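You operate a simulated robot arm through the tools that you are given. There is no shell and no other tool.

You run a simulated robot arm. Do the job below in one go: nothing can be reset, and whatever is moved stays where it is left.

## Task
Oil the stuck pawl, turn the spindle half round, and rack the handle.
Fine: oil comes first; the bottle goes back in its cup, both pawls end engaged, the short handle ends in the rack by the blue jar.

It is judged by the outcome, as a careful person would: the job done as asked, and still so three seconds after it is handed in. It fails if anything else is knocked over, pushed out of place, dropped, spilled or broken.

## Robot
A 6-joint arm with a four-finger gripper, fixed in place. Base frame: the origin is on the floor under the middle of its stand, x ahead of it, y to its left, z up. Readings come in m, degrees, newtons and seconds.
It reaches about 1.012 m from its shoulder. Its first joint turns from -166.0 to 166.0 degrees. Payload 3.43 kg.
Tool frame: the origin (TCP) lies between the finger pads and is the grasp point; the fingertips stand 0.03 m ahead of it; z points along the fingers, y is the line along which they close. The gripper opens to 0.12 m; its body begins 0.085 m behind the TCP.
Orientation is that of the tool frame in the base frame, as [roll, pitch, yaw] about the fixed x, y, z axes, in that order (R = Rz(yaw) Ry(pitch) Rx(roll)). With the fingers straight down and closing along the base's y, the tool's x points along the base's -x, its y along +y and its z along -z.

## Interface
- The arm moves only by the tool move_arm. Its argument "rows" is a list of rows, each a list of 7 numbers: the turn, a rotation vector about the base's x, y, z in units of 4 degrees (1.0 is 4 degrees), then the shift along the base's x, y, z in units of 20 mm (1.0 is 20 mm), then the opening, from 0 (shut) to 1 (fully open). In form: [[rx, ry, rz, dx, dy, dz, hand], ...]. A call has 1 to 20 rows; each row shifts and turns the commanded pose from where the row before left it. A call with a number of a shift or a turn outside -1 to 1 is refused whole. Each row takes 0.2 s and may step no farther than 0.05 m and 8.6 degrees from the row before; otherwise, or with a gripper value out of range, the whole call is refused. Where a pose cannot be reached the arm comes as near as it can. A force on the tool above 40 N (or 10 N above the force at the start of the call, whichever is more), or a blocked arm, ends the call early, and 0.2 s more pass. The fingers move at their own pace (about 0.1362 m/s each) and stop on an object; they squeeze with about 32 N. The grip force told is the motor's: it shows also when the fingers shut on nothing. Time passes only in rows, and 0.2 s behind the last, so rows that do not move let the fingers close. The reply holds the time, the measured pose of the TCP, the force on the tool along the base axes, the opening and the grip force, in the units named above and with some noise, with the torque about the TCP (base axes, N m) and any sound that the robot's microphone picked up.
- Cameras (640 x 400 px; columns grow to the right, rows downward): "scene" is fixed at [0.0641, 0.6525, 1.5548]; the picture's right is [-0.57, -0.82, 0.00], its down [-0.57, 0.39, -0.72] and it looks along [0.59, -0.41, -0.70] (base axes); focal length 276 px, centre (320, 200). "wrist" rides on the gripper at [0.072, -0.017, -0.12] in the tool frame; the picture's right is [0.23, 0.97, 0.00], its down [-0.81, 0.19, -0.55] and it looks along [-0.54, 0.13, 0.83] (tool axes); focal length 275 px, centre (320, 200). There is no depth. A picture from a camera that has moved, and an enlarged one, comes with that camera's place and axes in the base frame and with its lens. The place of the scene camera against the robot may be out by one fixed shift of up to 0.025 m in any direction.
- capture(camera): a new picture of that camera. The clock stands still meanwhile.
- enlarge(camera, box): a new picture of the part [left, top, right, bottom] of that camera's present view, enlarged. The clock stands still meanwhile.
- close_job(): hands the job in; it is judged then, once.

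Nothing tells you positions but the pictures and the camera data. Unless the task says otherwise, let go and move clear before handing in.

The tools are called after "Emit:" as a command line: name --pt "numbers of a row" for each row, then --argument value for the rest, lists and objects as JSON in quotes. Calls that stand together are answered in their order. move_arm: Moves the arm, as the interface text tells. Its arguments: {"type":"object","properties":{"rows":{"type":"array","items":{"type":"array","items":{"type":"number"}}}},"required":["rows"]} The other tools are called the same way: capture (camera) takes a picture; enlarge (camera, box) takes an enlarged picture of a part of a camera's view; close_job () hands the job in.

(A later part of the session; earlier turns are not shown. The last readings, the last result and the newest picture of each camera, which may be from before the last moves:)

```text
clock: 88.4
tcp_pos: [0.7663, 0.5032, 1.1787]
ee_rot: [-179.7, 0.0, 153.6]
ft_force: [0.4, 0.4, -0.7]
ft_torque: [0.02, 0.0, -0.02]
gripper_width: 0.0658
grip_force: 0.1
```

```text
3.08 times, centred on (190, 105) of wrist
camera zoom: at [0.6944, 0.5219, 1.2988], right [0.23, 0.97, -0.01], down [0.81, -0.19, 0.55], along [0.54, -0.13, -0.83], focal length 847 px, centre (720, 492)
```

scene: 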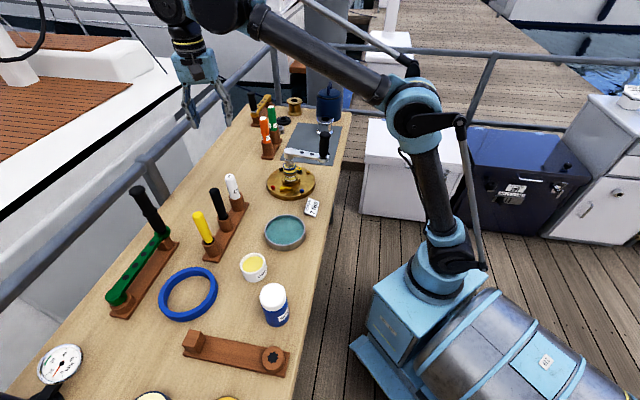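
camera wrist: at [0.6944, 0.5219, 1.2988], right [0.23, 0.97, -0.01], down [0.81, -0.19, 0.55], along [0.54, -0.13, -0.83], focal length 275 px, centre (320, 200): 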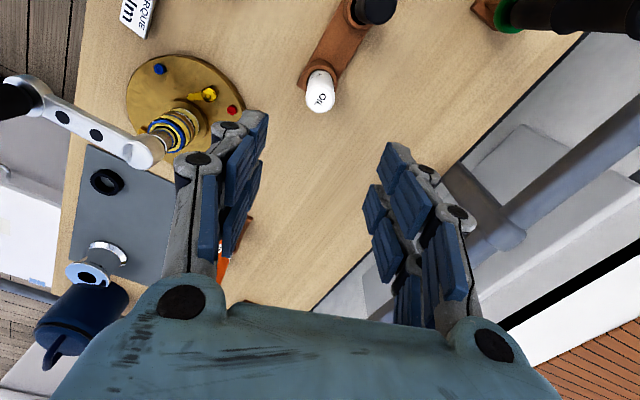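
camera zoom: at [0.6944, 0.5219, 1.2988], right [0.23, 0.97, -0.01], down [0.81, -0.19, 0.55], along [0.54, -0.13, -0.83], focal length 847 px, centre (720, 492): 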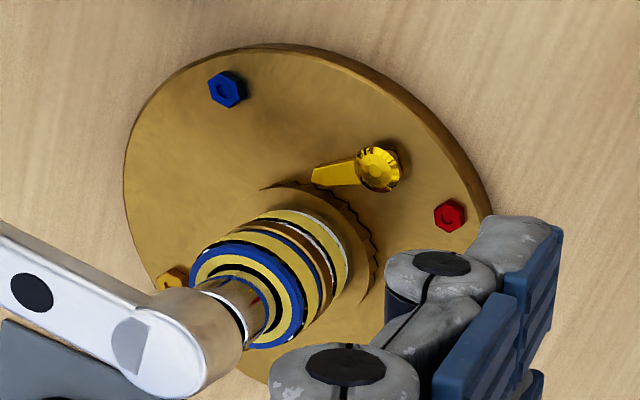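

The bottle is back in its cup and both pawls touch the gear. Next I'll line up above the handle's black grip at about (0.689, 0.193), turned so I can follow a counter-clockwise half turn.

Emit:
move_arm --pt "0 0 0.647 -0.242 -0.969 0 0.7" --pt "0 0 0.647 -0.242 -0.969 0 0.7" --pt "0 0 0.647 -0.242 -0.969 0 0.7" --pt "0 0 0.647 -0.242 -0.969 0 0.7" --pt "0 0 0.647 -0.242 -0.969 0 0.7" --pt "0 0 0.647 -0.242 -0.969 0 0.7" --pt "0 0 0.647 -0.242 -0.969 0 0.7" --pt "0 0 0.647 -0.242 -0.969 0 0.7" --pt "0 0 0.647 -0.242 -0.969 0 0.7" --pt "0 0 0.647 -0.242 -0.969 0 0.7" --pt "0 0 0.647 -0.242 -0.969 0 0.7" --pt "0 0 0.647 -0.242 -0.969 0 0.7" --pt "0 0 0.647 -0.242 -0.969 0 0.7" --pt "0 0 0.647 -0.242 -0.969 0 0.7" --pt "0 0 0.647 -0.242 -0.969 0 0.7" --pt "0 0 0.647 -0.242 -0.969 0 0.7"

Emit:
capture --camera "wrist"

Emit:
enlarge --camera "scene" --box '[230, 50, 390, 190]'

```text
clock: 91.8
tcp_pos: [0.6873, 0.1921, 1.1809]
ee_rot: [-179.6, 0.0, -164.9]
ft_force: [0.0, 0.2, -0.3]
ft_torque: [-0.01, 0.02, -0.01]
gripper_width: 0.084
grip_force: 0.0
```

```text
taken
camera wrist: at [0.623, 0.159, 1.3011], right [-0.48, 0.88, -0.01], down [0.73, 0.4, 0.55], along [0.49, 0.26, -0.83], focal length 275 px, centre (320, 200)
```

wrist: 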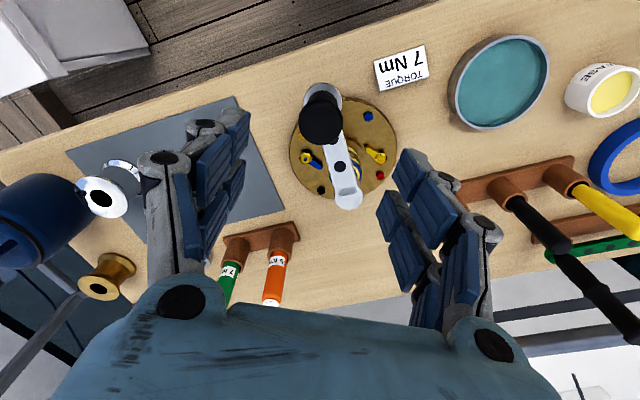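

```text
2.86 times, centred on (310, 120) of scene
camera zoom: at [0.0641, 0.6525, 1.5548], right [-0.57, -0.82, 0.0], down [-0.57, 0.39, -0.72], along [0.59, -0.41, -0.7], focal length 788 px, centre (349, 429)
```

zoom: 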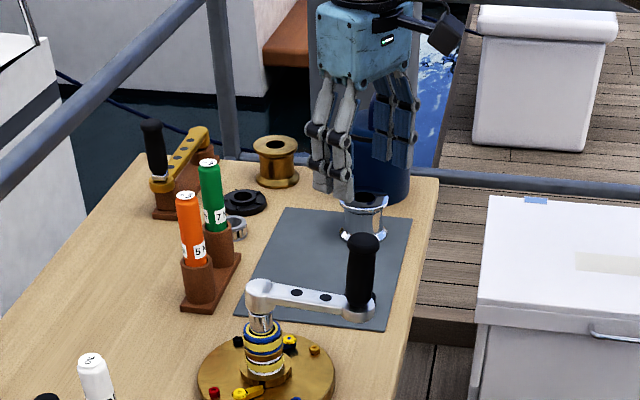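

Emit:
enlarge --camera "wrist" --box '[270, 70, 410, 220]'

```text
2.67 times, centred on (340, 145) of wrist
camera zoom: at [0.623, 0.159, 1.3011], right [-0.48, 0.88, -0.01], down [0.73, 0.4, 0.55], along [0.49, 0.26, -0.83], focal length 734 px, centre (267, 347)
```

zoom: 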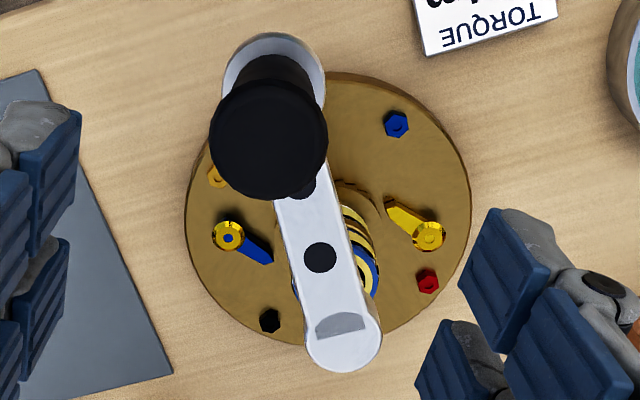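

The grip is right under the gripper. I'll descend around it and close.

Emit:
move_arm --pt "0 0 0 0 0 -0.97 0.7" --pt "0 0 0 0 0 -0.97 0.7" --pt "0 0 0 0 0 -0.97 0.7" --pt "0 0 0 0 0 -0.97 0.7" --pt "0 0 0 0 0 -0.97 0.7" --pt "0 0 0 0 0 -0.97 0.7" --pt "0 0 0 0 0 -0.97 0.7"

Emit:
capture --camera "wrist"

Emit:
enlarge --camera "scene" --box '[260, 90, 380, 190]'

```text
clock: 93.4
tcp_pos: [0.6858, 0.1928, 1.0446]
ee_rot: [-179.5, 0.0, -165.0]
ft_force: [0.6, -0.1, 0.2]
ft_torque: [0.0, 0.0, 0.01]
gripper_width: 0.0839
grip_force: 0.1
```

```text
taken
camera wrist: at [0.6216, 0.1588, 1.1638], right [-0.47, 0.88, -0.01], down [0.73, 0.4, 0.55], along [0.49, 0.26, -0.83], focal length 275 px, centre (320, 200)
```

wrist: 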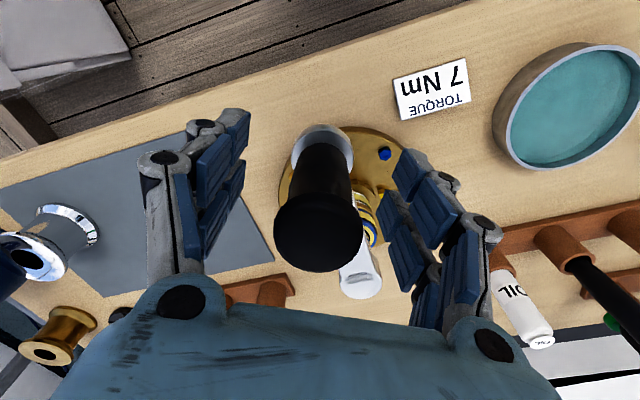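

```text
4.00 times, centred on (320, 140) of scene
camera zoom: at [0.0641, 0.6525, 1.5548], right [-0.57, -0.82, 0.0], down [-0.57, 0.39, -0.72], along [0.59, -0.41, -0.7], focal length 1104 px, centre (320, 440)
```

zoom: 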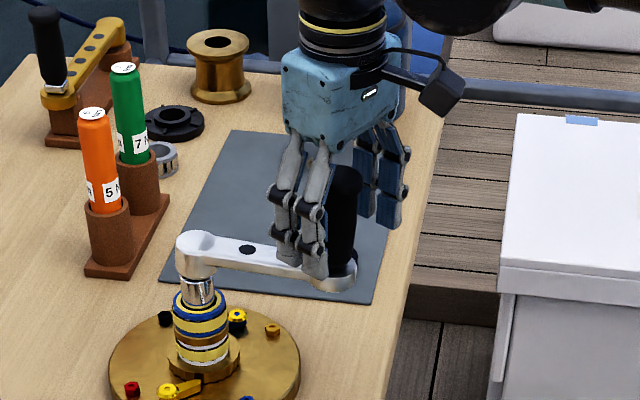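

Emit:
move_arm --pt "0 0 0 0 0 0 0" --pt "0 0 0 0 0 0 0" --pt "0 0 0 0 0 0 0" --pt "0 0 0 0 0 0 0"

Emit:
capture --camera "wrist"

```text
clock: 94.4
tcp_pos: [0.6854, 0.1928, 1.0441]
ee_rot: [-179.5, 0.0, -165.0]
ft_force: [0.5, 5.4, 4.2]
ft_torque: [0.71, -0.2, 0.05]
gripper_width: 0.0316
grip_force: 32.0
```

```text
taken
camera wrist: at [0.6217, 0.1591, 1.164], right [-0.47, 0.88, -0.01], down [0.73, 0.4, 0.55], along [0.49, 0.26, -0.83], focal length 275 px, centre (320, 200)
```

wrist: 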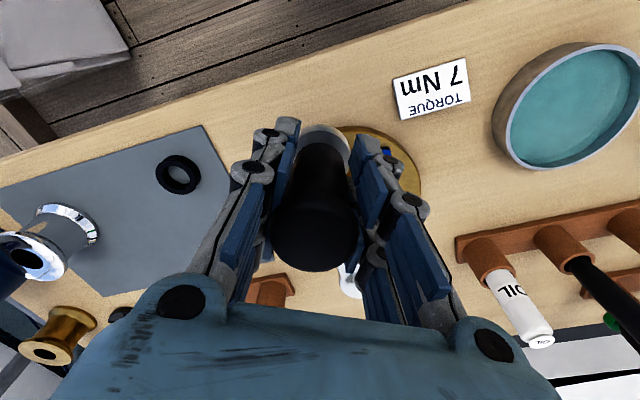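

The grip is held. I'll test a small counter-clockwise turn (12°), watching the force.

Emit:
move_arm --pt "0 0 1 0.3252 -0.3032 0 0" --pt "0 0 1 0.3455 -0.2798 0 0" --pt "0 0 1 0.3642 -0.255 0 0"

Emit:
enlarge --camera "scene" --box '[250, 100, 370, 210]'

```text
clock: 95.0
tcp_pos: [0.6835, 0.1861, 1.0532]
ee_rot: [-179.8, 0.7, -158.6]
ft_force: [17.4, 24.1, -5.2]
ft_torque: [1.52, -0.73, 0.23]
gripper_width: 0.0309
grip_force: 32.1
stopped in row 2: the force on the tool passed its limit at 44 N (the readings are from after the stop); the commanded pose is now the measured one
```

```text
3.64 times, centred on (310, 155) of scene
camera zoom: at [0.0641, 0.6525, 1.5548], right [-0.57, -0.82, 0.0], down [-0.57, 0.39, -0.72], along [0.59, -0.41, -0.7], focal length 1003 px, centre (356, 364)
```

zoom: 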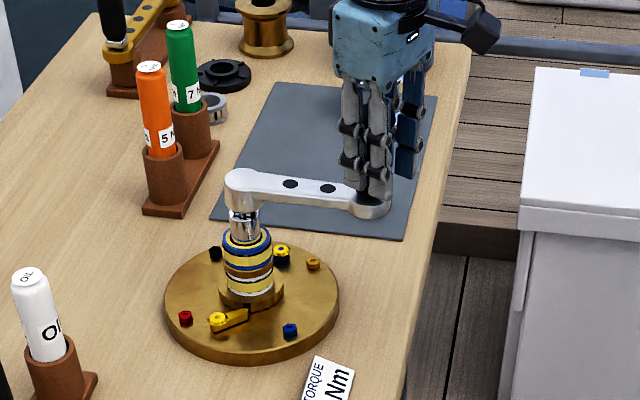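

Emit:
capture --camera "wrist"

Emit:
enlarge --camera "scene" --box '[265, 150, 325, 205]'

Emit:
enlarge --camera "scene" --box '[280, 130, 350, 180]'

```text
taken
camera wrist: at [0.6225, 0.1452, 1.1717], right [-0.57, 0.82, -0.01], down [0.68, 0.47, 0.56], along [0.47, 0.31, -0.83], focal length 275 px, centre (320, 200)
```

wrist: 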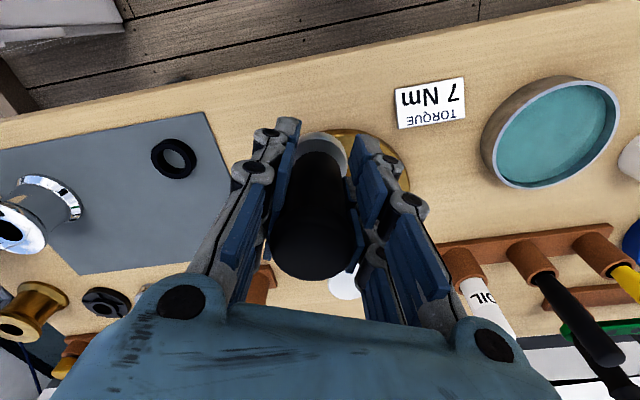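

```text
7.27 times, centred on (295, 178) of scene
camera zoom: at [0.0641, 0.6525, 1.5548], right [-0.57, -0.82, 0.0], down [-0.57, 0.39, -0.72], along [0.59, -0.41, -0.7], focal length 2007 px, centre (502, 364)
```

zoom: 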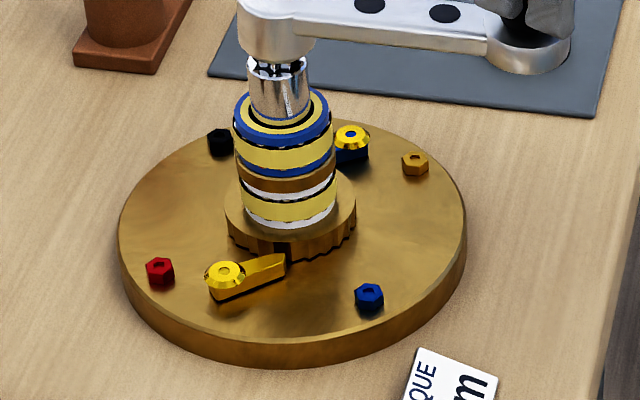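

```text
8.00 times, centred on (315, 155) of scene
camera zoom: at [0.0641, 0.6525, 1.5548], right [-0.57, -0.82, 0.0], down [-0.57, 0.39, -0.72], along [0.59, -0.41, -0.7], focal length 2207 px, centre (360, 560)
```

zoom: 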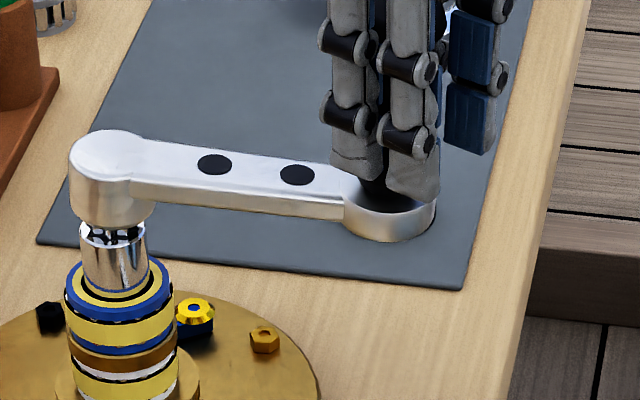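

The counter-clockwise push was blocked: the gear did not turn and the handle rode up slightly on its spline. I'll press it back down to where it was and re-check before trying the other way.

Emit:
move_arm --pt "0 0 -0.53 0.032 0.112 -0.1 0" --pt "0 0 -0.53 0.032 0.112 -0.1 0" --pt "0 0 -0.53 0.032 0.112 -0.1 0" --pt "0 0 0 0 0 -0.1 0" --pt "0 0 0 0 0 -0.05 0"

Emit:
enlarge --camera "scene" --box '[280, 130, 350, 180]'

```text
clock: 95.7
tcp_pos: [0.6718, 0.19, 1.0558]
ee_rot: [-179.4, 1.1, -164.3]
ft_force: [18.1, 21.1, -6.5]
ft_torque: [1.26, -0.93, 0.27]
gripper_width: 0.0308
grip_force: 32.2
stopped in row 3: the force on the tool passed its limit at 45 N (the readings are from after the stop); the commanded pose is now the measured one
```

```text
8.00 times, centred on (315, 155) of scene
camera zoom: at [0.0641, 0.6525, 1.5548], right [-0.57, -0.82, 0.0], down [-0.57, 0.39, -0.72], along [0.59, -0.41, -0.7], focal length 2207 px, centre (360, 560)
```

zoom: 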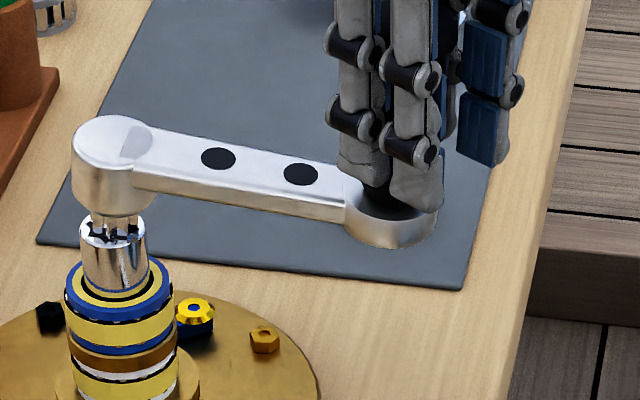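

Something is pulling the handle outward and up, which I don't want to force. I'll hold still for a moment to see how the forces settle.

Emit:
move_arm --pt "0 0 0 0 0 0 0"

Emit:
capture --camera "wrist"

Emit:
enlarge --camera "scene" --box '[265, 110, 355, 190]'

```text
clock: 96.1
tcp_pos: [0.6724, 0.1881, 1.0566]
ee_rot: [-179.4, 1.0, -164.3]
ft_force: [20.2, 23.3, -7.3]
ft_torque: [1.41, -1.07, 0.33]
gripper_width: 0.0308
grip_force: 32.3
```

```text
taken
camera wrist: at [0.6055, 0.1554, 1.1749], right [-0.49, 0.87, -0.02], down [0.72, 0.41, 0.56], along [0.5, 0.26, -0.83], focal length 275 px, centre (320, 200)
```

wrist: 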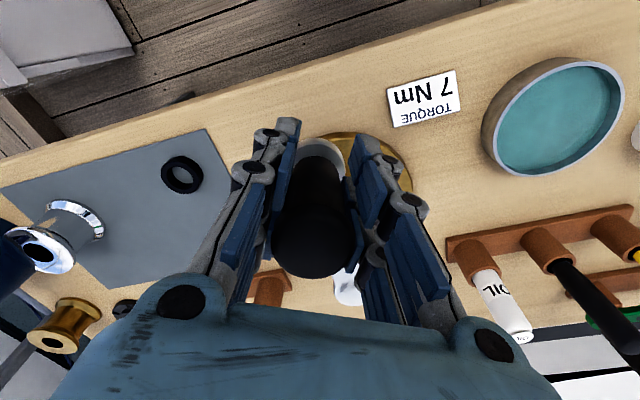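

```text
5.00 times, centred on (310, 150) of scene
camera zoom: at [0.0641, 0.6525, 1.5548], right [-0.57, -0.82, 0.0], down [-0.57, 0.39, -0.72], along [0.59, -0.41, -0.7], focal length 1380 px, centre (370, 450)
```

zoom: 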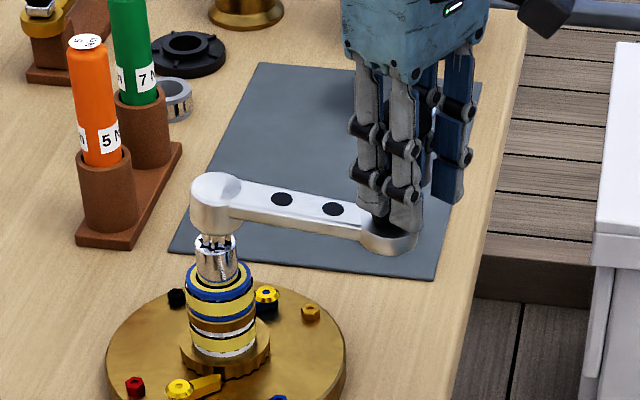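

Emit:
move_arm --pt "0 0 0 0.1 0.1 0 0"

```text
clock: 96.5
tcp_pos: [0.6732, 0.1897, 1.0574]
ee_rot: [-179.2, 0.8, -164.4]
ft_force: [3.7, 4.0, -2.9]
ft_torque: [0.09, 0.03, 0.06]
gripper_width: 0.0308
grip_force: 32.5
```

Moving 2 mm inward relieved the load (31 → 6 N). I'll keep easing the handle inward and down in small steps to re-seat its spigot.

Emit:
move_arm --pt "0 0 0 0.06 0.03 -0.1 0" --pt "0 0 0 0.06 0.03 -0.1 0"

Emit:
enlarge --camera "scene" --box '[280, 130, 350, 180]'

```text
clock: 97.1
tcp_pos: [0.6731, 0.1897, 1.053]
ee_rot: [-179.3, 1.0, -164.3]
ft_force: [-18.0, -16.3, 8.7]
ft_torque: [-0.58, 0.58, -0.2]
gripper_width: 0.0302
grip_force: 31.7
```

```text
8.00 times, centred on (315, 155) of scene
camera zoom: at [0.0641, 0.6525, 1.5548], right [-0.57, -0.82, 0.0], down [-0.57, 0.39, -0.72], along [0.59, -0.41, -0.7], focal length 2207 px, centre (360, 560)
```

zoom: 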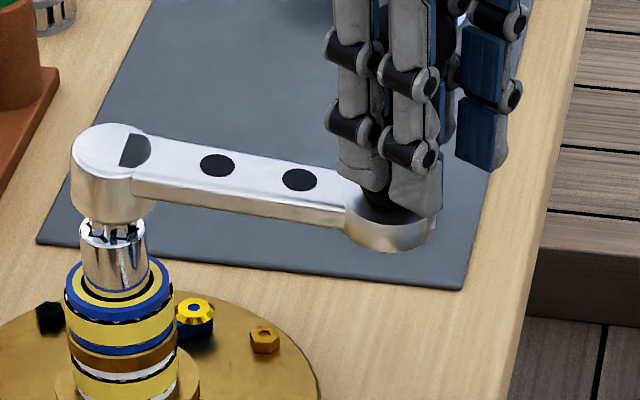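

Before regripping I'll study the ratchet teeth closely, to settle which way the pawls allow.

Emit:
enlarge --camera "scene" --box '[276, 178, 312, 200]'

Emit:
enlarge --camera "wrist" --box '[300, 120, 430, 220]'

```text
16.00 times, centred on (294, 189) of scene
camera zoom: at [0.0641, 0.6525, 1.5548], right [-0.57, -0.82, 0.0], down [-0.57, 0.39, -0.72], along [0.59, -0.41, -0.7], focal length 4414 px, centre (736, 376)
```

zoom: 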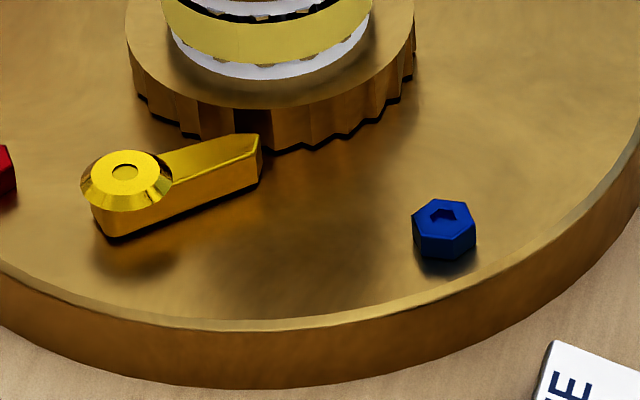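

```text
4.00 times, centred on (365, 170) of wrist
camera zoom: at [0.6075, 0.1554, 1.1719], right [-0.49, 0.87, -0.02], down [0.72, 0.41, 0.56], along [0.5, 0.26, -0.83], focal length 1101 px, centre (140, 320)
```

zoom: 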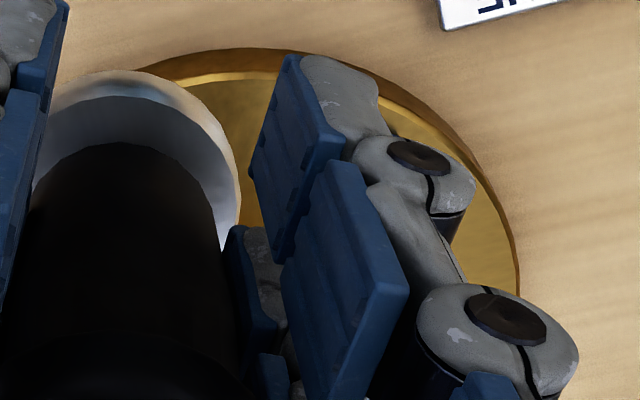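

Emit:
enlarge --camera "scene" --box '[282, 180, 302, 192]'

Emit:
enlarge --camera "scene" --box '[294, 158, 310, 170]'

```text
16.00 times, centred on (292, 186) of scene
camera zoom: at [0.0641, 0.6525, 1.5548], right [-0.57, -0.82, 0.0], down [-0.57, 0.39, -0.72], along [0.59, -0.41, -0.7], focal length 4414 px, centre (768, 424)
```

zoom: 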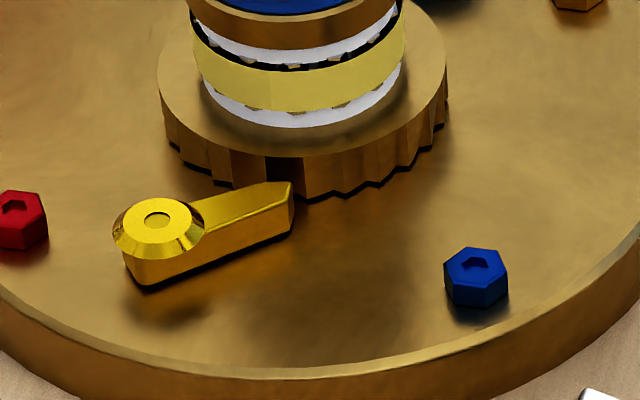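

```text
16.00 times, centred on (302, 164) of scene
camera zoom: at [0.0641, 0.6525, 1.5548], right [-0.57, -0.82, 0.0], down [-0.57, 0.39, -0.72], along [0.59, -0.41, -0.7], focal length 4414 px, centre (608, 776)
```

zoom: 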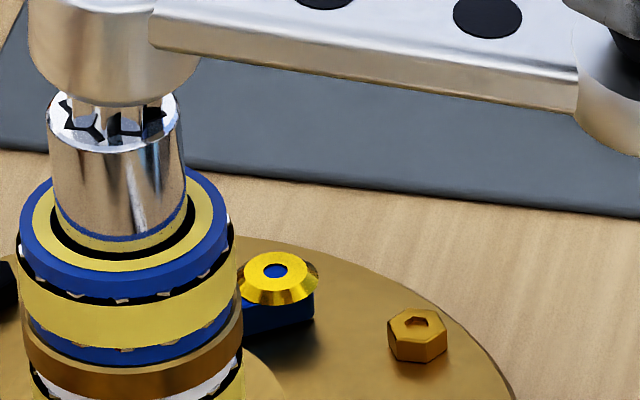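

The spigot is partly lifted out because each force stop made the arm back off a little. I'll relax the load, release the grip, then look at how the handle sits before pressing it home at the hub.

Emit:
move_arm --pt "0 0 0 -0.08 -0.07 0 0"

```text
clock: 97.5
tcp_pos: [0.6729, 0.1895, 1.0521]
ee_rot: [-179.3, 1.1, -164.2]
ft_force: [-9.7, -6.7, 4.5]
ft_torque: [-0.19, 0.39, -0.07]
gripper_width: 0.0303
grip_force: 32.0
```

Emit:
move_arm --pt "0 0 0 -0.03 -0.03 0 0" --pt "0 0 0 0 0 0 0.3" --pt "0 0 0 0 0 0 0.4" --pt "0 0 0 0 0 0 0.6"

Emit:
capture --camera "wrist"

Emit:
enlarge --camera "scene" --box '[265, 110, 355, 190]'

```text
clock: 98.5
tcp_pos: [0.6722, 0.1888, 1.0525]
ee_rot: [-179.3, 1.0, -164.2]
ft_force: [-0.1, -0.4, -0.5]
ft_torque: [-0.04, 0.02, -0.01]
gripper_width: 0.072
grip_force: 0.0
```

```text
taken
camera wrist: at [0.6068, 0.1549, 1.1709], right [-0.49, 0.87, -0.02], down [0.72, 0.41, 0.56], along [0.5, 0.26, -0.83], focal length 275 px, centre (320, 200)
```

wrist: 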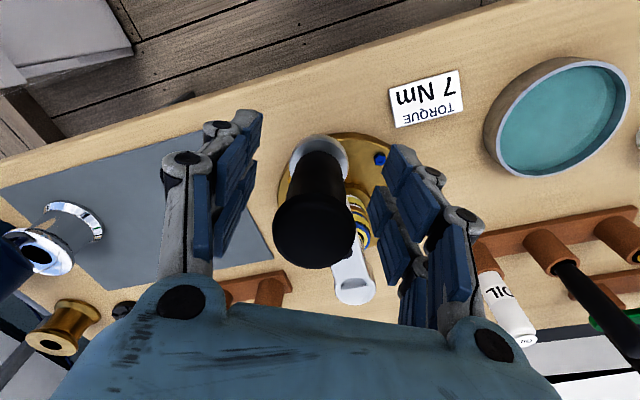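

```text
5.00 times, centred on (310, 150) of scene
camera zoom: at [0.0641, 0.6525, 1.5548], right [-0.57, -0.82, 0.0], down [-0.57, 0.39, -0.72], along [0.59, -0.41, -0.7], focal length 1380 px, centre (370, 450)
```

zoom: 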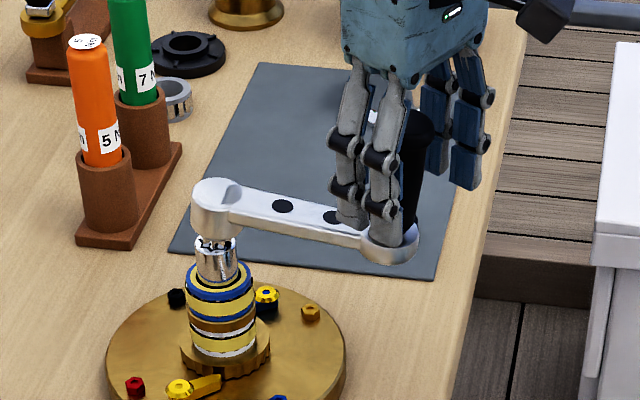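

The handle stays put, slightly tilted and partly lifted. I'll rise clear, close the fingers, and move over the hub to press it straight down.

Emit:
move_arm --pt "0 0 0 0 0 0.9 0.6" --pt "0 0 0 0 0 0.9 0.6" --pt "0 0 0 0 0 0.9 0.6" --pt "0 0 0 0 0 0.9 0.6" --pt "0 0 0 0 0 0.9 0.6" --pt "0 0 0 0 0 0.9 0.6" --pt "0 0 0 0 0 0.9 0.6" --pt "0 0 0 0.95 0.83 0 0" --pt "0 0 0 0.95 0.83 0 0" --pt "0 0 0 0.95 0.83 0 0" --pt "0 0 0 0.95 0.83 0 0" --pt "0 0 0 0.95 0.83 0 0" --pt "0 0 0 0.95 0.83 0 0"

Emit:
capture --camera "wrist"

Emit:
enlarge --camera "scene" --box '[265, 90, 365, 190]'

```text
clock: 101.3
tcp_pos: [0.786, 0.2895, 1.1793]
ee_rot: [-179.3, 1.0, -164.1]
ft_force: [0.3, -0.2, 1.0]
ft_torque: [0.0, -0.03, 0.03]
gripper_width: 0.0
grip_force: 31.9
```

```text
taken
camera wrist: at [0.7201, 0.2559, 1.2978], right [-0.49, 0.87, -0.02], down [0.72, 0.41, 0.56], along [0.5, 0.26, -0.83], focal length 275 px, centre (320, 200)
```

wrist: 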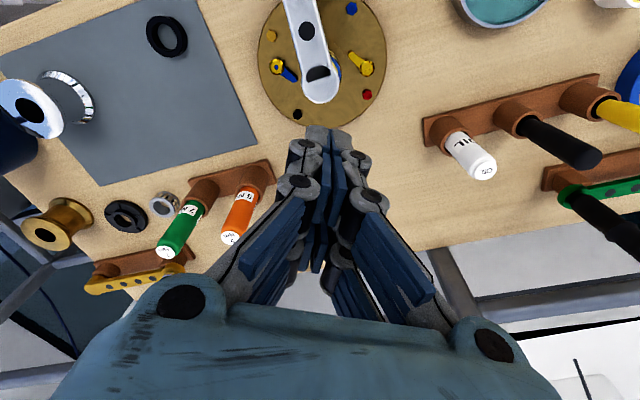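

```text
4.00 times, centred on (315, 140) of scene
camera zoom: at [0.0641, 0.6525, 1.5548], right [-0.57, -0.82, 0.0], down [-0.57, 0.39, -0.72], along [0.59, -0.41, -0.7], focal length 1104 px, centre (340, 440)
```

zoom: 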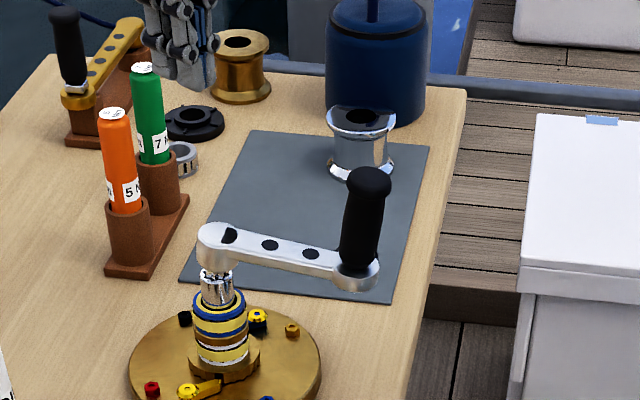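

Emit:
enlarge --camera "wrist" --box '[250, 0, 400, 130]'

```text
3.08 times, centred on (325, 65) of wrist
camera zoom: at [0.7201, 0.2559, 1.2978], right [-0.49, 0.87, -0.02], down [0.72, 0.41, 0.56], along [0.5, 0.26, -0.83], focal length 847 px, centre (305, 615)
```

zoom: 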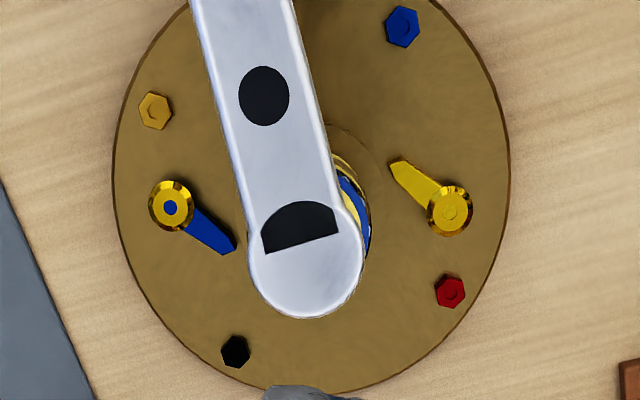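

Emit:
move_arm --pt "0 0 0 -0.05 -0.02 -1 0" --pt "0 0 0 -0.05 -0.02 -1 0" --pt "0 0 0 -0.05 -0.02 -1 0" --pt "0 0 0 -0.05 -0.02 -1 0" --pt "0 0 0 -0.05 -0.02 -1 0" --pt "0 0 0 -0.05 -0.02 -0.8 0"

Emit:
enlarge --camera "scene" --box '[265, 110, 345, 190]'

```text
clock: 102.7
tcp_pos: [0.779, 0.2858, 1.0632]
ee_rot: [-179.3, 0.9, -164.3]
ft_force: [-0.4, -0.2, 0.6]
ft_torque: [0.0, 0.02, -0.05]
gripper_width: 0.0
grip_force: 31.3
```

```text
5.00 times, centred on (305, 150) of scene
camera zoom: at [0.0641, 0.6525, 1.5548], right [-0.57, -0.82, 0.0], down [-0.57, 0.39, -0.72], along [0.59, -0.41, -0.7], focal length 1380 px, centre (395, 450)
```

zoom: 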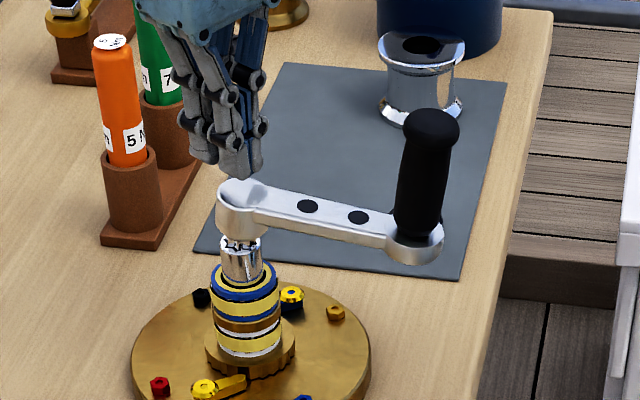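

Emit:
move_arm --pt "0 0 0 0 0 -0.25 0" --pt "0 0 0 0 0 -0.25 0" --pt "0 0 0 0 0 -0.25 0" --pt "0 0 0 0 0 -0.25 0"

Emit:
enlarge --camera "scene" --box '[265, 110, 345, 190]'

```text
clock: 103.7
tcp_pos: [0.7808, 0.2865, 1.0438]
ee_rot: [-179.3, 1.0, -164.1]
ft_force: [2.3, -0.6, 6.9]
ft_torque: [0.05, -0.1, -0.03]
gripper_width: 0.006
grip_force: 32.0
```

```text
5.00 times, centred on (305, 150) of scene
camera zoom: at [0.0641, 0.6525, 1.5548], right [-0.57, -0.82, 0.0], down [-0.57, 0.39, -0.72], along [0.59, -0.41, -0.7], focal length 1380 px, centre (395, 450)
```

zoom: 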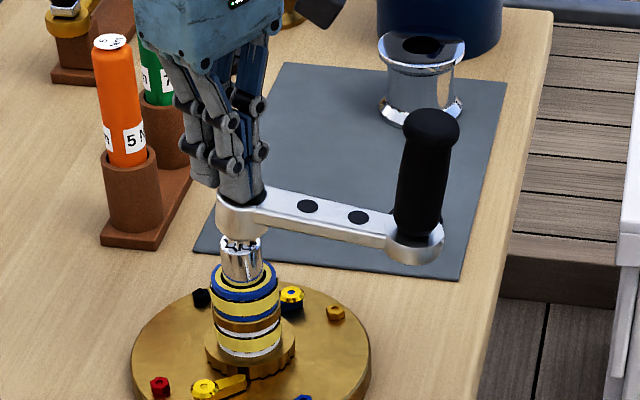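

Contact with the hub at about 7 N. Pressing further in 2 mm steps.

Emit:
move_arm --pt "0 0 0 0 0 -0.1 0" --pt "0 0 0 0 0 -0.1 0"

Emit:
enlarge --camera "scene" --box '[265, 110, 345, 190]'

```text
clock: 104.3
tcp_pos: [0.7807, 0.2883, 1.0394]
ee_rot: [-179.3, 1.0, -164.2]
ft_force: [-0.8, 0.4, 2.4]
ft_torque: [0.02, 0.0, -0.01]
gripper_width: 0.0002
grip_force: 31.8
```

```text
5.00 times, centred on (305, 150) of scene
camera zoom: at [0.0641, 0.6525, 1.5548], right [-0.57, -0.82, 0.0], down [-0.57, 0.39, -0.72], along [0.59, -0.41, -0.7], focal length 1380 px, centre (395, 450)
```

zoom: 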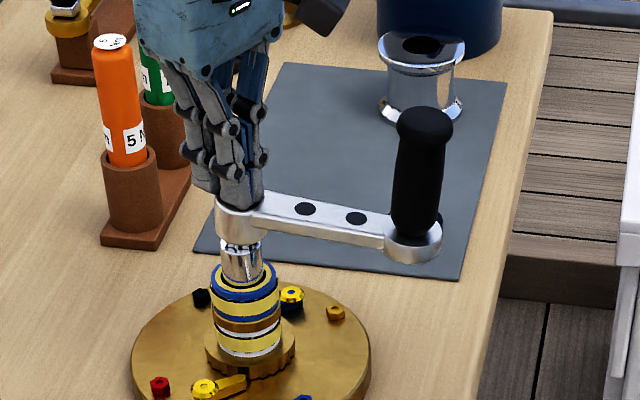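

It is sliding down and leveling. Continuing.

Emit:
move_arm --pt "0 0 0 0 0 -0.1 0" --pt "0 0 0 0 0 -0.1 0" --pt "0 0 0 0 0 -0.1 0"

Emit:
enlarge --camera "scene" --box '[265, 110, 345, 190]'

```text
clock: 105.1
tcp_pos: [0.7819, 0.2859, 1.0337]
ee_rot: [-179.2, 1.2, -164.1]
ft_force: [4.7, 4.0, 17.2]
ft_torque: [0.2, -0.24, 0.03]
gripper_width: 0.0
grip_force: 32.1
```

```text
5.00 times, centred on (305, 150) of scene
camera zoom: at [0.0641, 0.6525, 1.5548], right [-0.57, -0.82, 0.0], down [-0.57, 0.39, -0.72], along [0.59, -0.41, -0.7], focal length 1380 px, centre (395, 450)
```

zoom: 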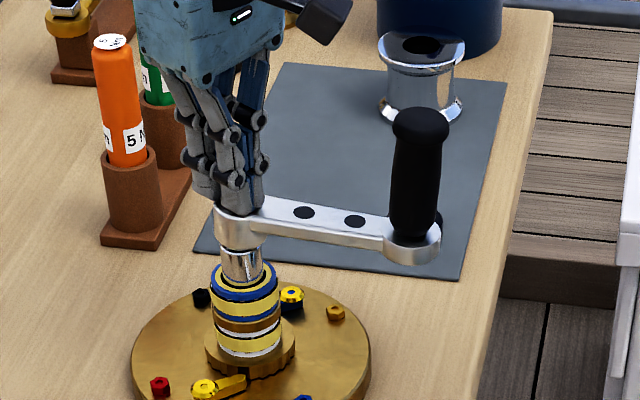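

Emit:
move_arm --pt "0 0 0 0 0 -0.06 0"

Emit:
move_arm --pt "0 0 0 0 0 0.5 0" --pt "0 0 0 0 0 1 0" --pt "0 0 0 0 0 1 0" --pt "0 0 0 0 0 1 0" --pt "0 0 0 0 0 1 0" --pt "0 0 0 0 0 1 0" --pt "0 0 0 0 0 1 0"

Emit:
enlarge --camera "scene" --box '[262, 135, 342, 205]'

Emit:
enlarge --camera "wrist" --box '[250, 0, 400, 130]'

```text
clock: 105.6
tcp_pos: [0.7703, 0.2877, 1.0421]
ee_rot: [-179.2, 1.7, -164.2]
ft_force: [3.3, 1.1, -2.4]
ft_torque: [-0.1, 0.25, 0.01]
gripper_width: 0.0001
grip_force: 32.0
stopped in row 1: the force on the tool passed its limit at 42 N (the readings are from after the stop); the commanded pose is now the measured one
```

```text
clock: 107.2
tcp_pos: [0.7688, 0.2861, 1.1725]
ee_rot: [-179.3, 1.8, -164.2]
ft_force: [0.3, -0.5, 0.7]
ft_torque: [0.0, 0.02, 0.03]
gripper_width: 0.0
grip_force: 31.9
```

```text
5.71 times, centred on (302, 170) of scene
camera zoom: at [0.0641, 0.6525, 1.5548], right [-0.57, -0.82, 0.0], down [-0.57, 0.39, -0.72], along [0.59, -0.41, -0.7], focal length 1577 px, centre (423, 371)
```

zoom: 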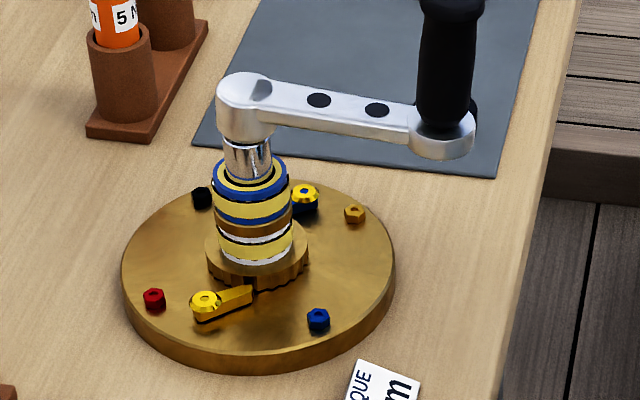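

```text
3.08 times, centred on (325, 65) of wrist
camera zoom: at [0.7008, 0.2524, 1.2904], right [-0.49, 0.87, -0.02], down [0.71, 0.41, 0.57], along [0.51, 0.26, -0.82], focal length 847 px, centre (305, 615)
```

zoom: 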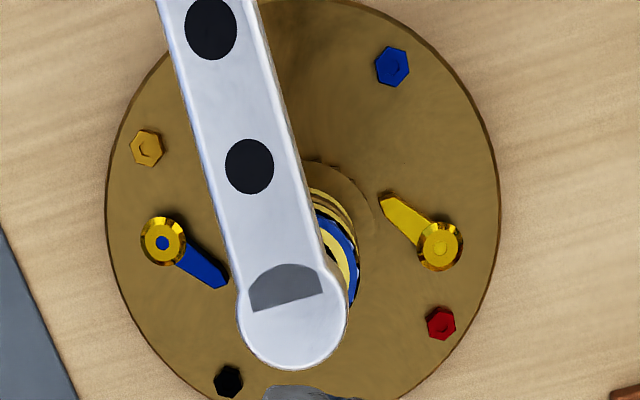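

The handle is fully seated again, as at the start. Now I'll look at the tooth shape to choose the right direction.

Emit:
enlarge --camera "wrist" --box '[318, 45, 368, 85]'

Emit:
enlarge --camera "wrist" --box '[325, 48, 349, 66]'

```text
10.00 times, centred on (343, 65) of wrist
camera zoom: at [0.7008, 0.2524, 1.2904], right [-0.49, 0.87, -0.02], down [0.71, 0.41, 0.57], along [0.51, 0.26, -0.82], focal length 2753 px, centre (90, 1550)
```

zoom: 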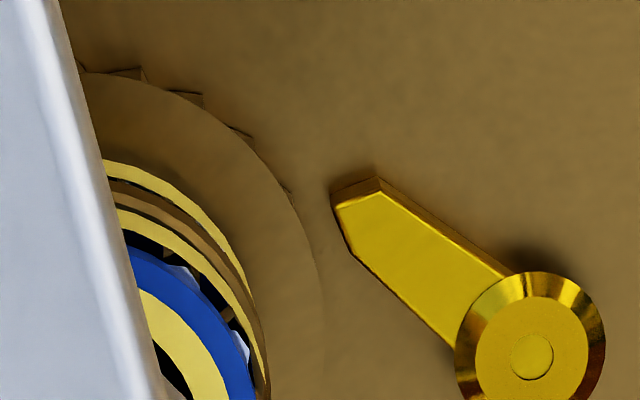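

```text
16.00 times, centred on (337, 57) of wrist
camera zoom: at [0.7008, 0.2524, 1.2904], right [-0.49, 0.87, -0.02], down [0.71, 0.41, 0.57], along [0.51, 0.26, -0.82], focal length 4404 px, centre (48, 2488)
```

zoom: 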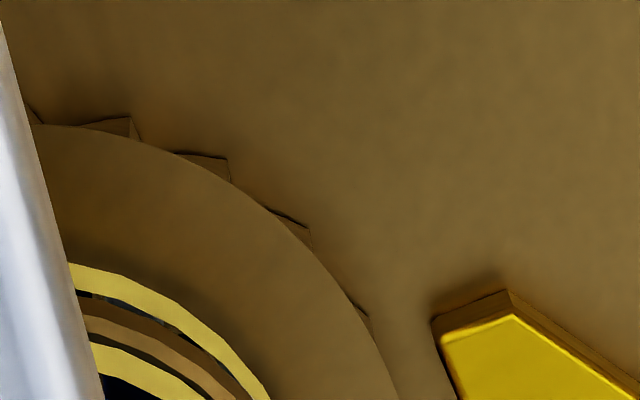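

The teeth ramp up going clockwise and drop steeply, so the spindle should run free counter-clockwise. My first try was probably too fast. I'll regrip the handle carefully and turn with very small steps while watching the force.

Emit:
move_arm --pt "0.009 0.096 0 -0.803 -0.926 0 0.7" --pt "0.009 0.096 0 -0.803 -0.926 0 0.7" --pt "0.009 0.096 0 -0.803 -0.926 0 0.7" --pt "0.009 0.096 0 -0.803 -0.926 0 0.7" --pt "0.009 0.096 0 -0.803 -0.926 0 0.7" --pt "0 0 0 0 0 0 0.7"

Emit:
enlarge --camera "wrist" --box '[270, 70, 410, 220]'

```text
clock: 108.6
tcp_pos: [0.6904, 0.1935, 1.1736]
ee_rot: [-179.9, 0.0, -164.1]
ft_force: [-0.2, 0.0, -0.1]
ft_torque: [-0.02, -0.03, 0.02]
gripper_width: 0.0842
grip_force: 0.2
```

```text
2.67 times, centred on (340, 145) of wrist
camera zoom: at [0.6262, 0.1591, 1.2936], right [-0.49, 0.87, 0.0], down [0.73, 0.41, 0.55], along [0.48, 0.27, -0.83], focal length 734 px, centre (267, 347)
```

zoom: 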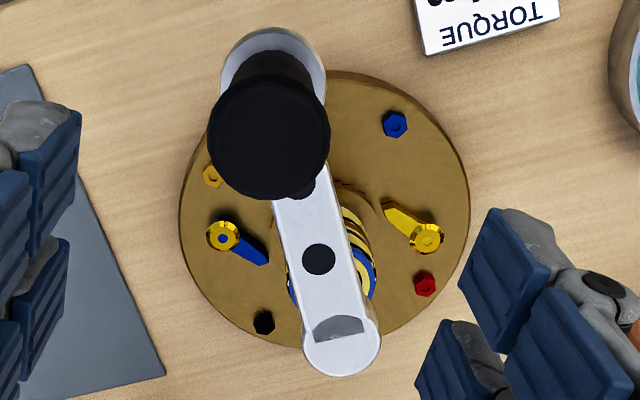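

Emit:
move_arm --pt "0 0 0 -0.11 -0.04 -0.97 0.7" --pt "0 0 0 -0.11 -0.04 -0.97 0.7" --pt "0 0 0 0 0 -0.97 0.7" --pt "0 0 0 0 0 -0.97 0.7" --pt "0 0 0 0 0 -0.97 0.7" --pt "0 0 0 0 0 -0.97 0.7" --pt "0 0 0 0 0 -0.97 0.7" --pt "0 0 0 0 0 0 0.5" --pt "0 0 0 0 0 0 0.35" --pt "0 0 0 0 0 0 0" --pt "0 0 0 0 0 0 0"

Emit:
enlarge --camera "scene" --box '[265, 110, 355, 190]'

```text
clock: 111.0
tcp_pos: [0.685, 0.1934, 1.0369]
ee_rot: [-179.9, 0.0, -164.2]
ft_force: [1.0, 4.4, 6.3]
ft_torque: [0.77, -0.26, 0.06]
gripper_width: 0.0305
grip_force: 31.4
```

```text
5.00 times, centred on (310, 150) of scene
camera zoom: at [0.0641, 0.6525, 1.5548], right [-0.57, -0.82, 0.0], down [-0.57, 0.39, -0.72], along [0.59, -0.41, -0.7], focal length 1380 px, centre (370, 450)
```

zoom: 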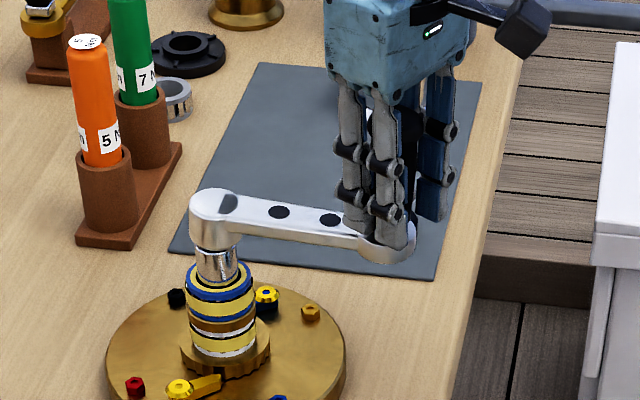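

Gripped again with the handle seated. First a 2° counter-clockwise nudge.

Emit:
move_arm --pt "0 0 0.25 0.079 -0.0816 0 0" --pt "0 0 0.25 0.079 -0.0816 0 0"

```text
clock: 111.6
tcp_pos: [0.6874, 0.1894, 1.0369]
ee_rot: [-179.9, -0.1, -162.2]
ft_force: [0.3, 14.4, 6.7]
ft_torque: [0.93, 0.47, 0.16]
gripper_width: 0.0302
grip_force: 31.9
```

It moved with a modest force rise. Two more degrees.

Emit:
move_arm --pt "0 0 0.25 0.0803 -0.08 0 0" --pt "0 0 0.25 0.0817 -0.079 0 0"

Emit:
enlarge --camera "scene" --box '[265, 110, 355, 190]'

```text
clock: 112.2
tcp_pos: [0.6906, 0.1875, 1.0364]
ee_rot: [-179.9, 0.0, -160.2]
ft_force: [-1.8, 24.9, 12.8]
ft_torque: [1.17, 0.6, 0.22]
gripper_width: 0.0304
grip_force: 32.3
```

```text
5.00 times, centred on (310, 150) of scene
camera zoom: at [0.0641, 0.6525, 1.5548], right [-0.57, -0.82, 0.0], down [-0.57, 0.39, -0.72], along [0.59, -0.41, -0.7], focal length 1380 px, centre (370, 450)
```

zoom: 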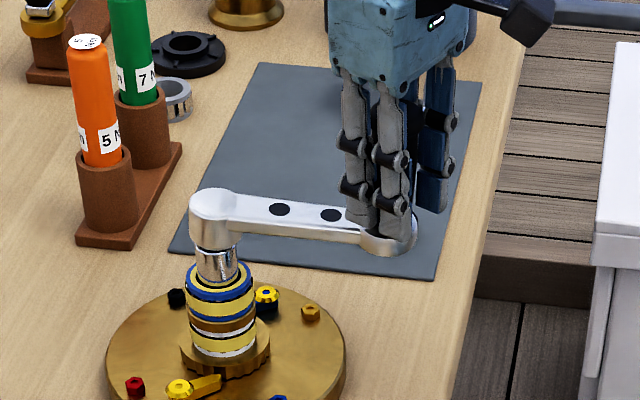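

The handle is turning, but there's some inward pull and downward load, so I'll trim the radius and height while continuing slowly.

Emit:
move_arm --pt "0 0 0.25 0.11 -0.05 0.04 0" --pt "0 0 0.25 0.11 -0.05 0.02 0"

Emit:
enlarge --camera "scene" --box '[282, 176, 306, 194]'

```text
clock: 112.8
tcp_pos: [0.6929, 0.1856, 1.0387]
ee_rot: [-179.9, 0.0, -158.2]
ft_force: [-9.9, 27.4, 19.5]
ft_torque: [1.05, 1.26, 0.24]
gripper_width: 0.0306
grip_force: 31.9
```

```text
16.00 times, centred on (294, 185) of scene
camera zoom: at [0.0641, 0.6525, 1.5548], right [-0.57, -0.82, 0.0], down [-0.57, 0.39, -0.72], along [0.59, -0.41, -0.7], focal length 4414 px, centre (736, 440)
```

zoom: 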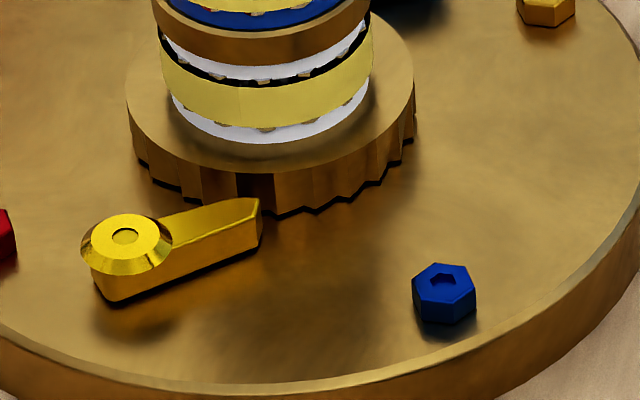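

Emit:
enlarge --camera "scene" --box '[282, 180, 302, 192]'

Emit:
enlarge --camera "scene" --box '[276, 150, 306, 172]'

Emit:
enlarge --camera "scene" --box '[265, 110, 355, 190]'

```text
16.00 times, centred on (292, 186) of scene
camera zoom: at [0.0641, 0.6525, 1.5548], right [-0.57, -0.82, 0.0], down [-0.57, 0.39, -0.72], along [0.59, -0.41, -0.7], focal length 4414 px, centre (768, 424)
```

zoom: 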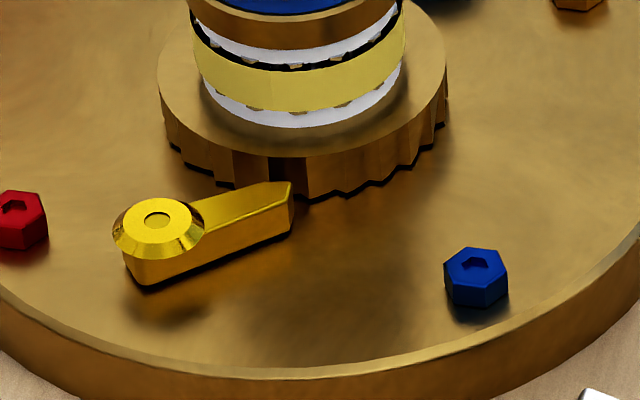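

```text
16.00 times, centred on (291, 161) of scene
camera zoom: at [0.0641, 0.6525, 1.5548], right [-0.57, -0.82, 0.0], down [-0.57, 0.39, -0.72], along [0.59, -0.41, -0.7], focal length 4414 px, centre (784, 824)
```

zoom: 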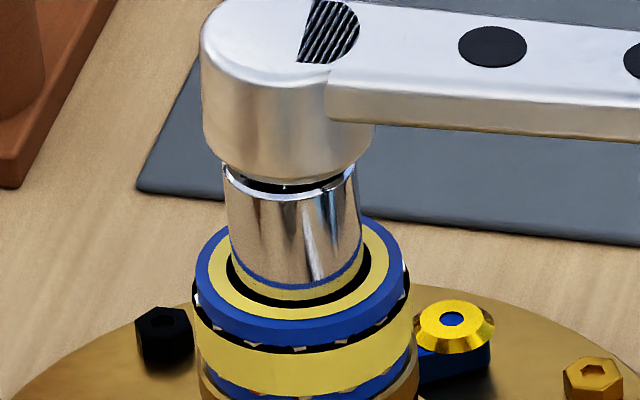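

```text
5.00 times, centred on (310, 150) of scene
camera zoom: at [0.0641, 0.6525, 1.5548], right [-0.57, -0.82, 0.0], down [-0.57, 0.39, -0.72], along [0.59, -0.41, -0.7], focal length 1380 px, centre (370, 450)
```

zoom: 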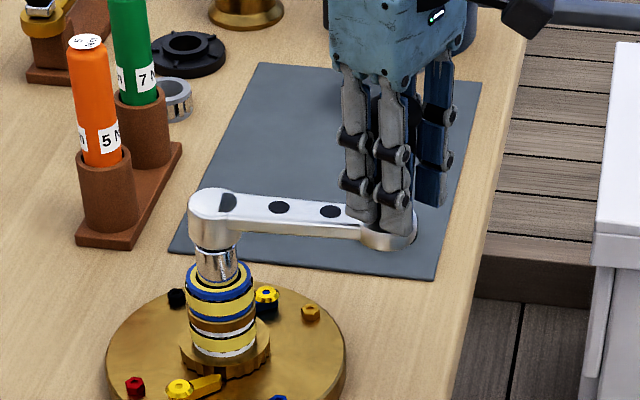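

The gear itself has not moved; only the spigot's play was taken up. I'll ease back and test the other direction just as gently.

Emit:
move_arm --pt "0 0 -0.25 -0.1 0.06 0 0" --pt "0 0 -0.25 -0.09 0.07 0 0" --pt "0 0 -0.25 -0.08 0.08 0 0"

```text
clock: 113.6
tcp_pos: [0.6894, 0.1894, 1.0371]
ee_rot: [-179.7, 0.0, -161.2]
ft_force: [1.0, 9.6, 13.2]
ft_torque: [1.3, -0.45, 0.09]
gripper_width: 0.0302
grip_force: 31.9
```

Emit:
move_arm --pt "0 0 -0.25 -0.08 0.08 0.05 0" --pt "0 0 -0.25 -0.08 0.08 0 0" --pt "0 0 -0.25 -0.08 0.08 0 0"

Emit:
move_arm --pt "0 0 -0.25 -0.08 0.08 0 0" --pt "0 0 -0.25 -0.078 0.082 0 0"

Emit:
enlarge --camera "scene" --box '[282, 180, 302, 192]'

```text
clock: 114.4
tcp_pos: [0.6849, 0.1928, 1.0391]
ee_rot: [-179.7, -0.1, -164.4]
ft_force: [1.5, 2.7, -0.3]
ft_torque: [-0.12, 0.13, 0.02]
gripper_width: 0.0304
grip_force: 31.7
```

```text
clock: 115.0
tcp_pos: [0.6818, 0.1965, 1.039]
ee_rot: [-179.9, 0.0, -166.1]
ft_force: [2.4, 2.5, 0.1]
ft_torque: [0.2, -0.16, 0.06]
gripper_width: 0.0301
grip_force: 32.1
```

```text
16.00 times, centred on (292, 186) of scene
camera zoom: at [0.0641, 0.6525, 1.5548], right [-0.57, -0.82, 0.0], down [-0.57, 0.39, -0.72], along [0.59, -0.41, -0.7], focal length 4414 px, centre (768, 424)
```

zoom: 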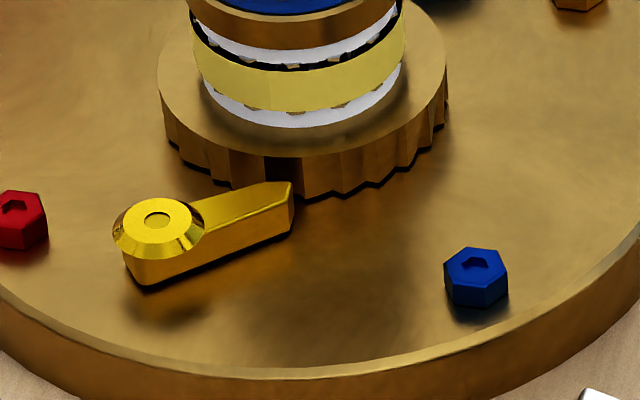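

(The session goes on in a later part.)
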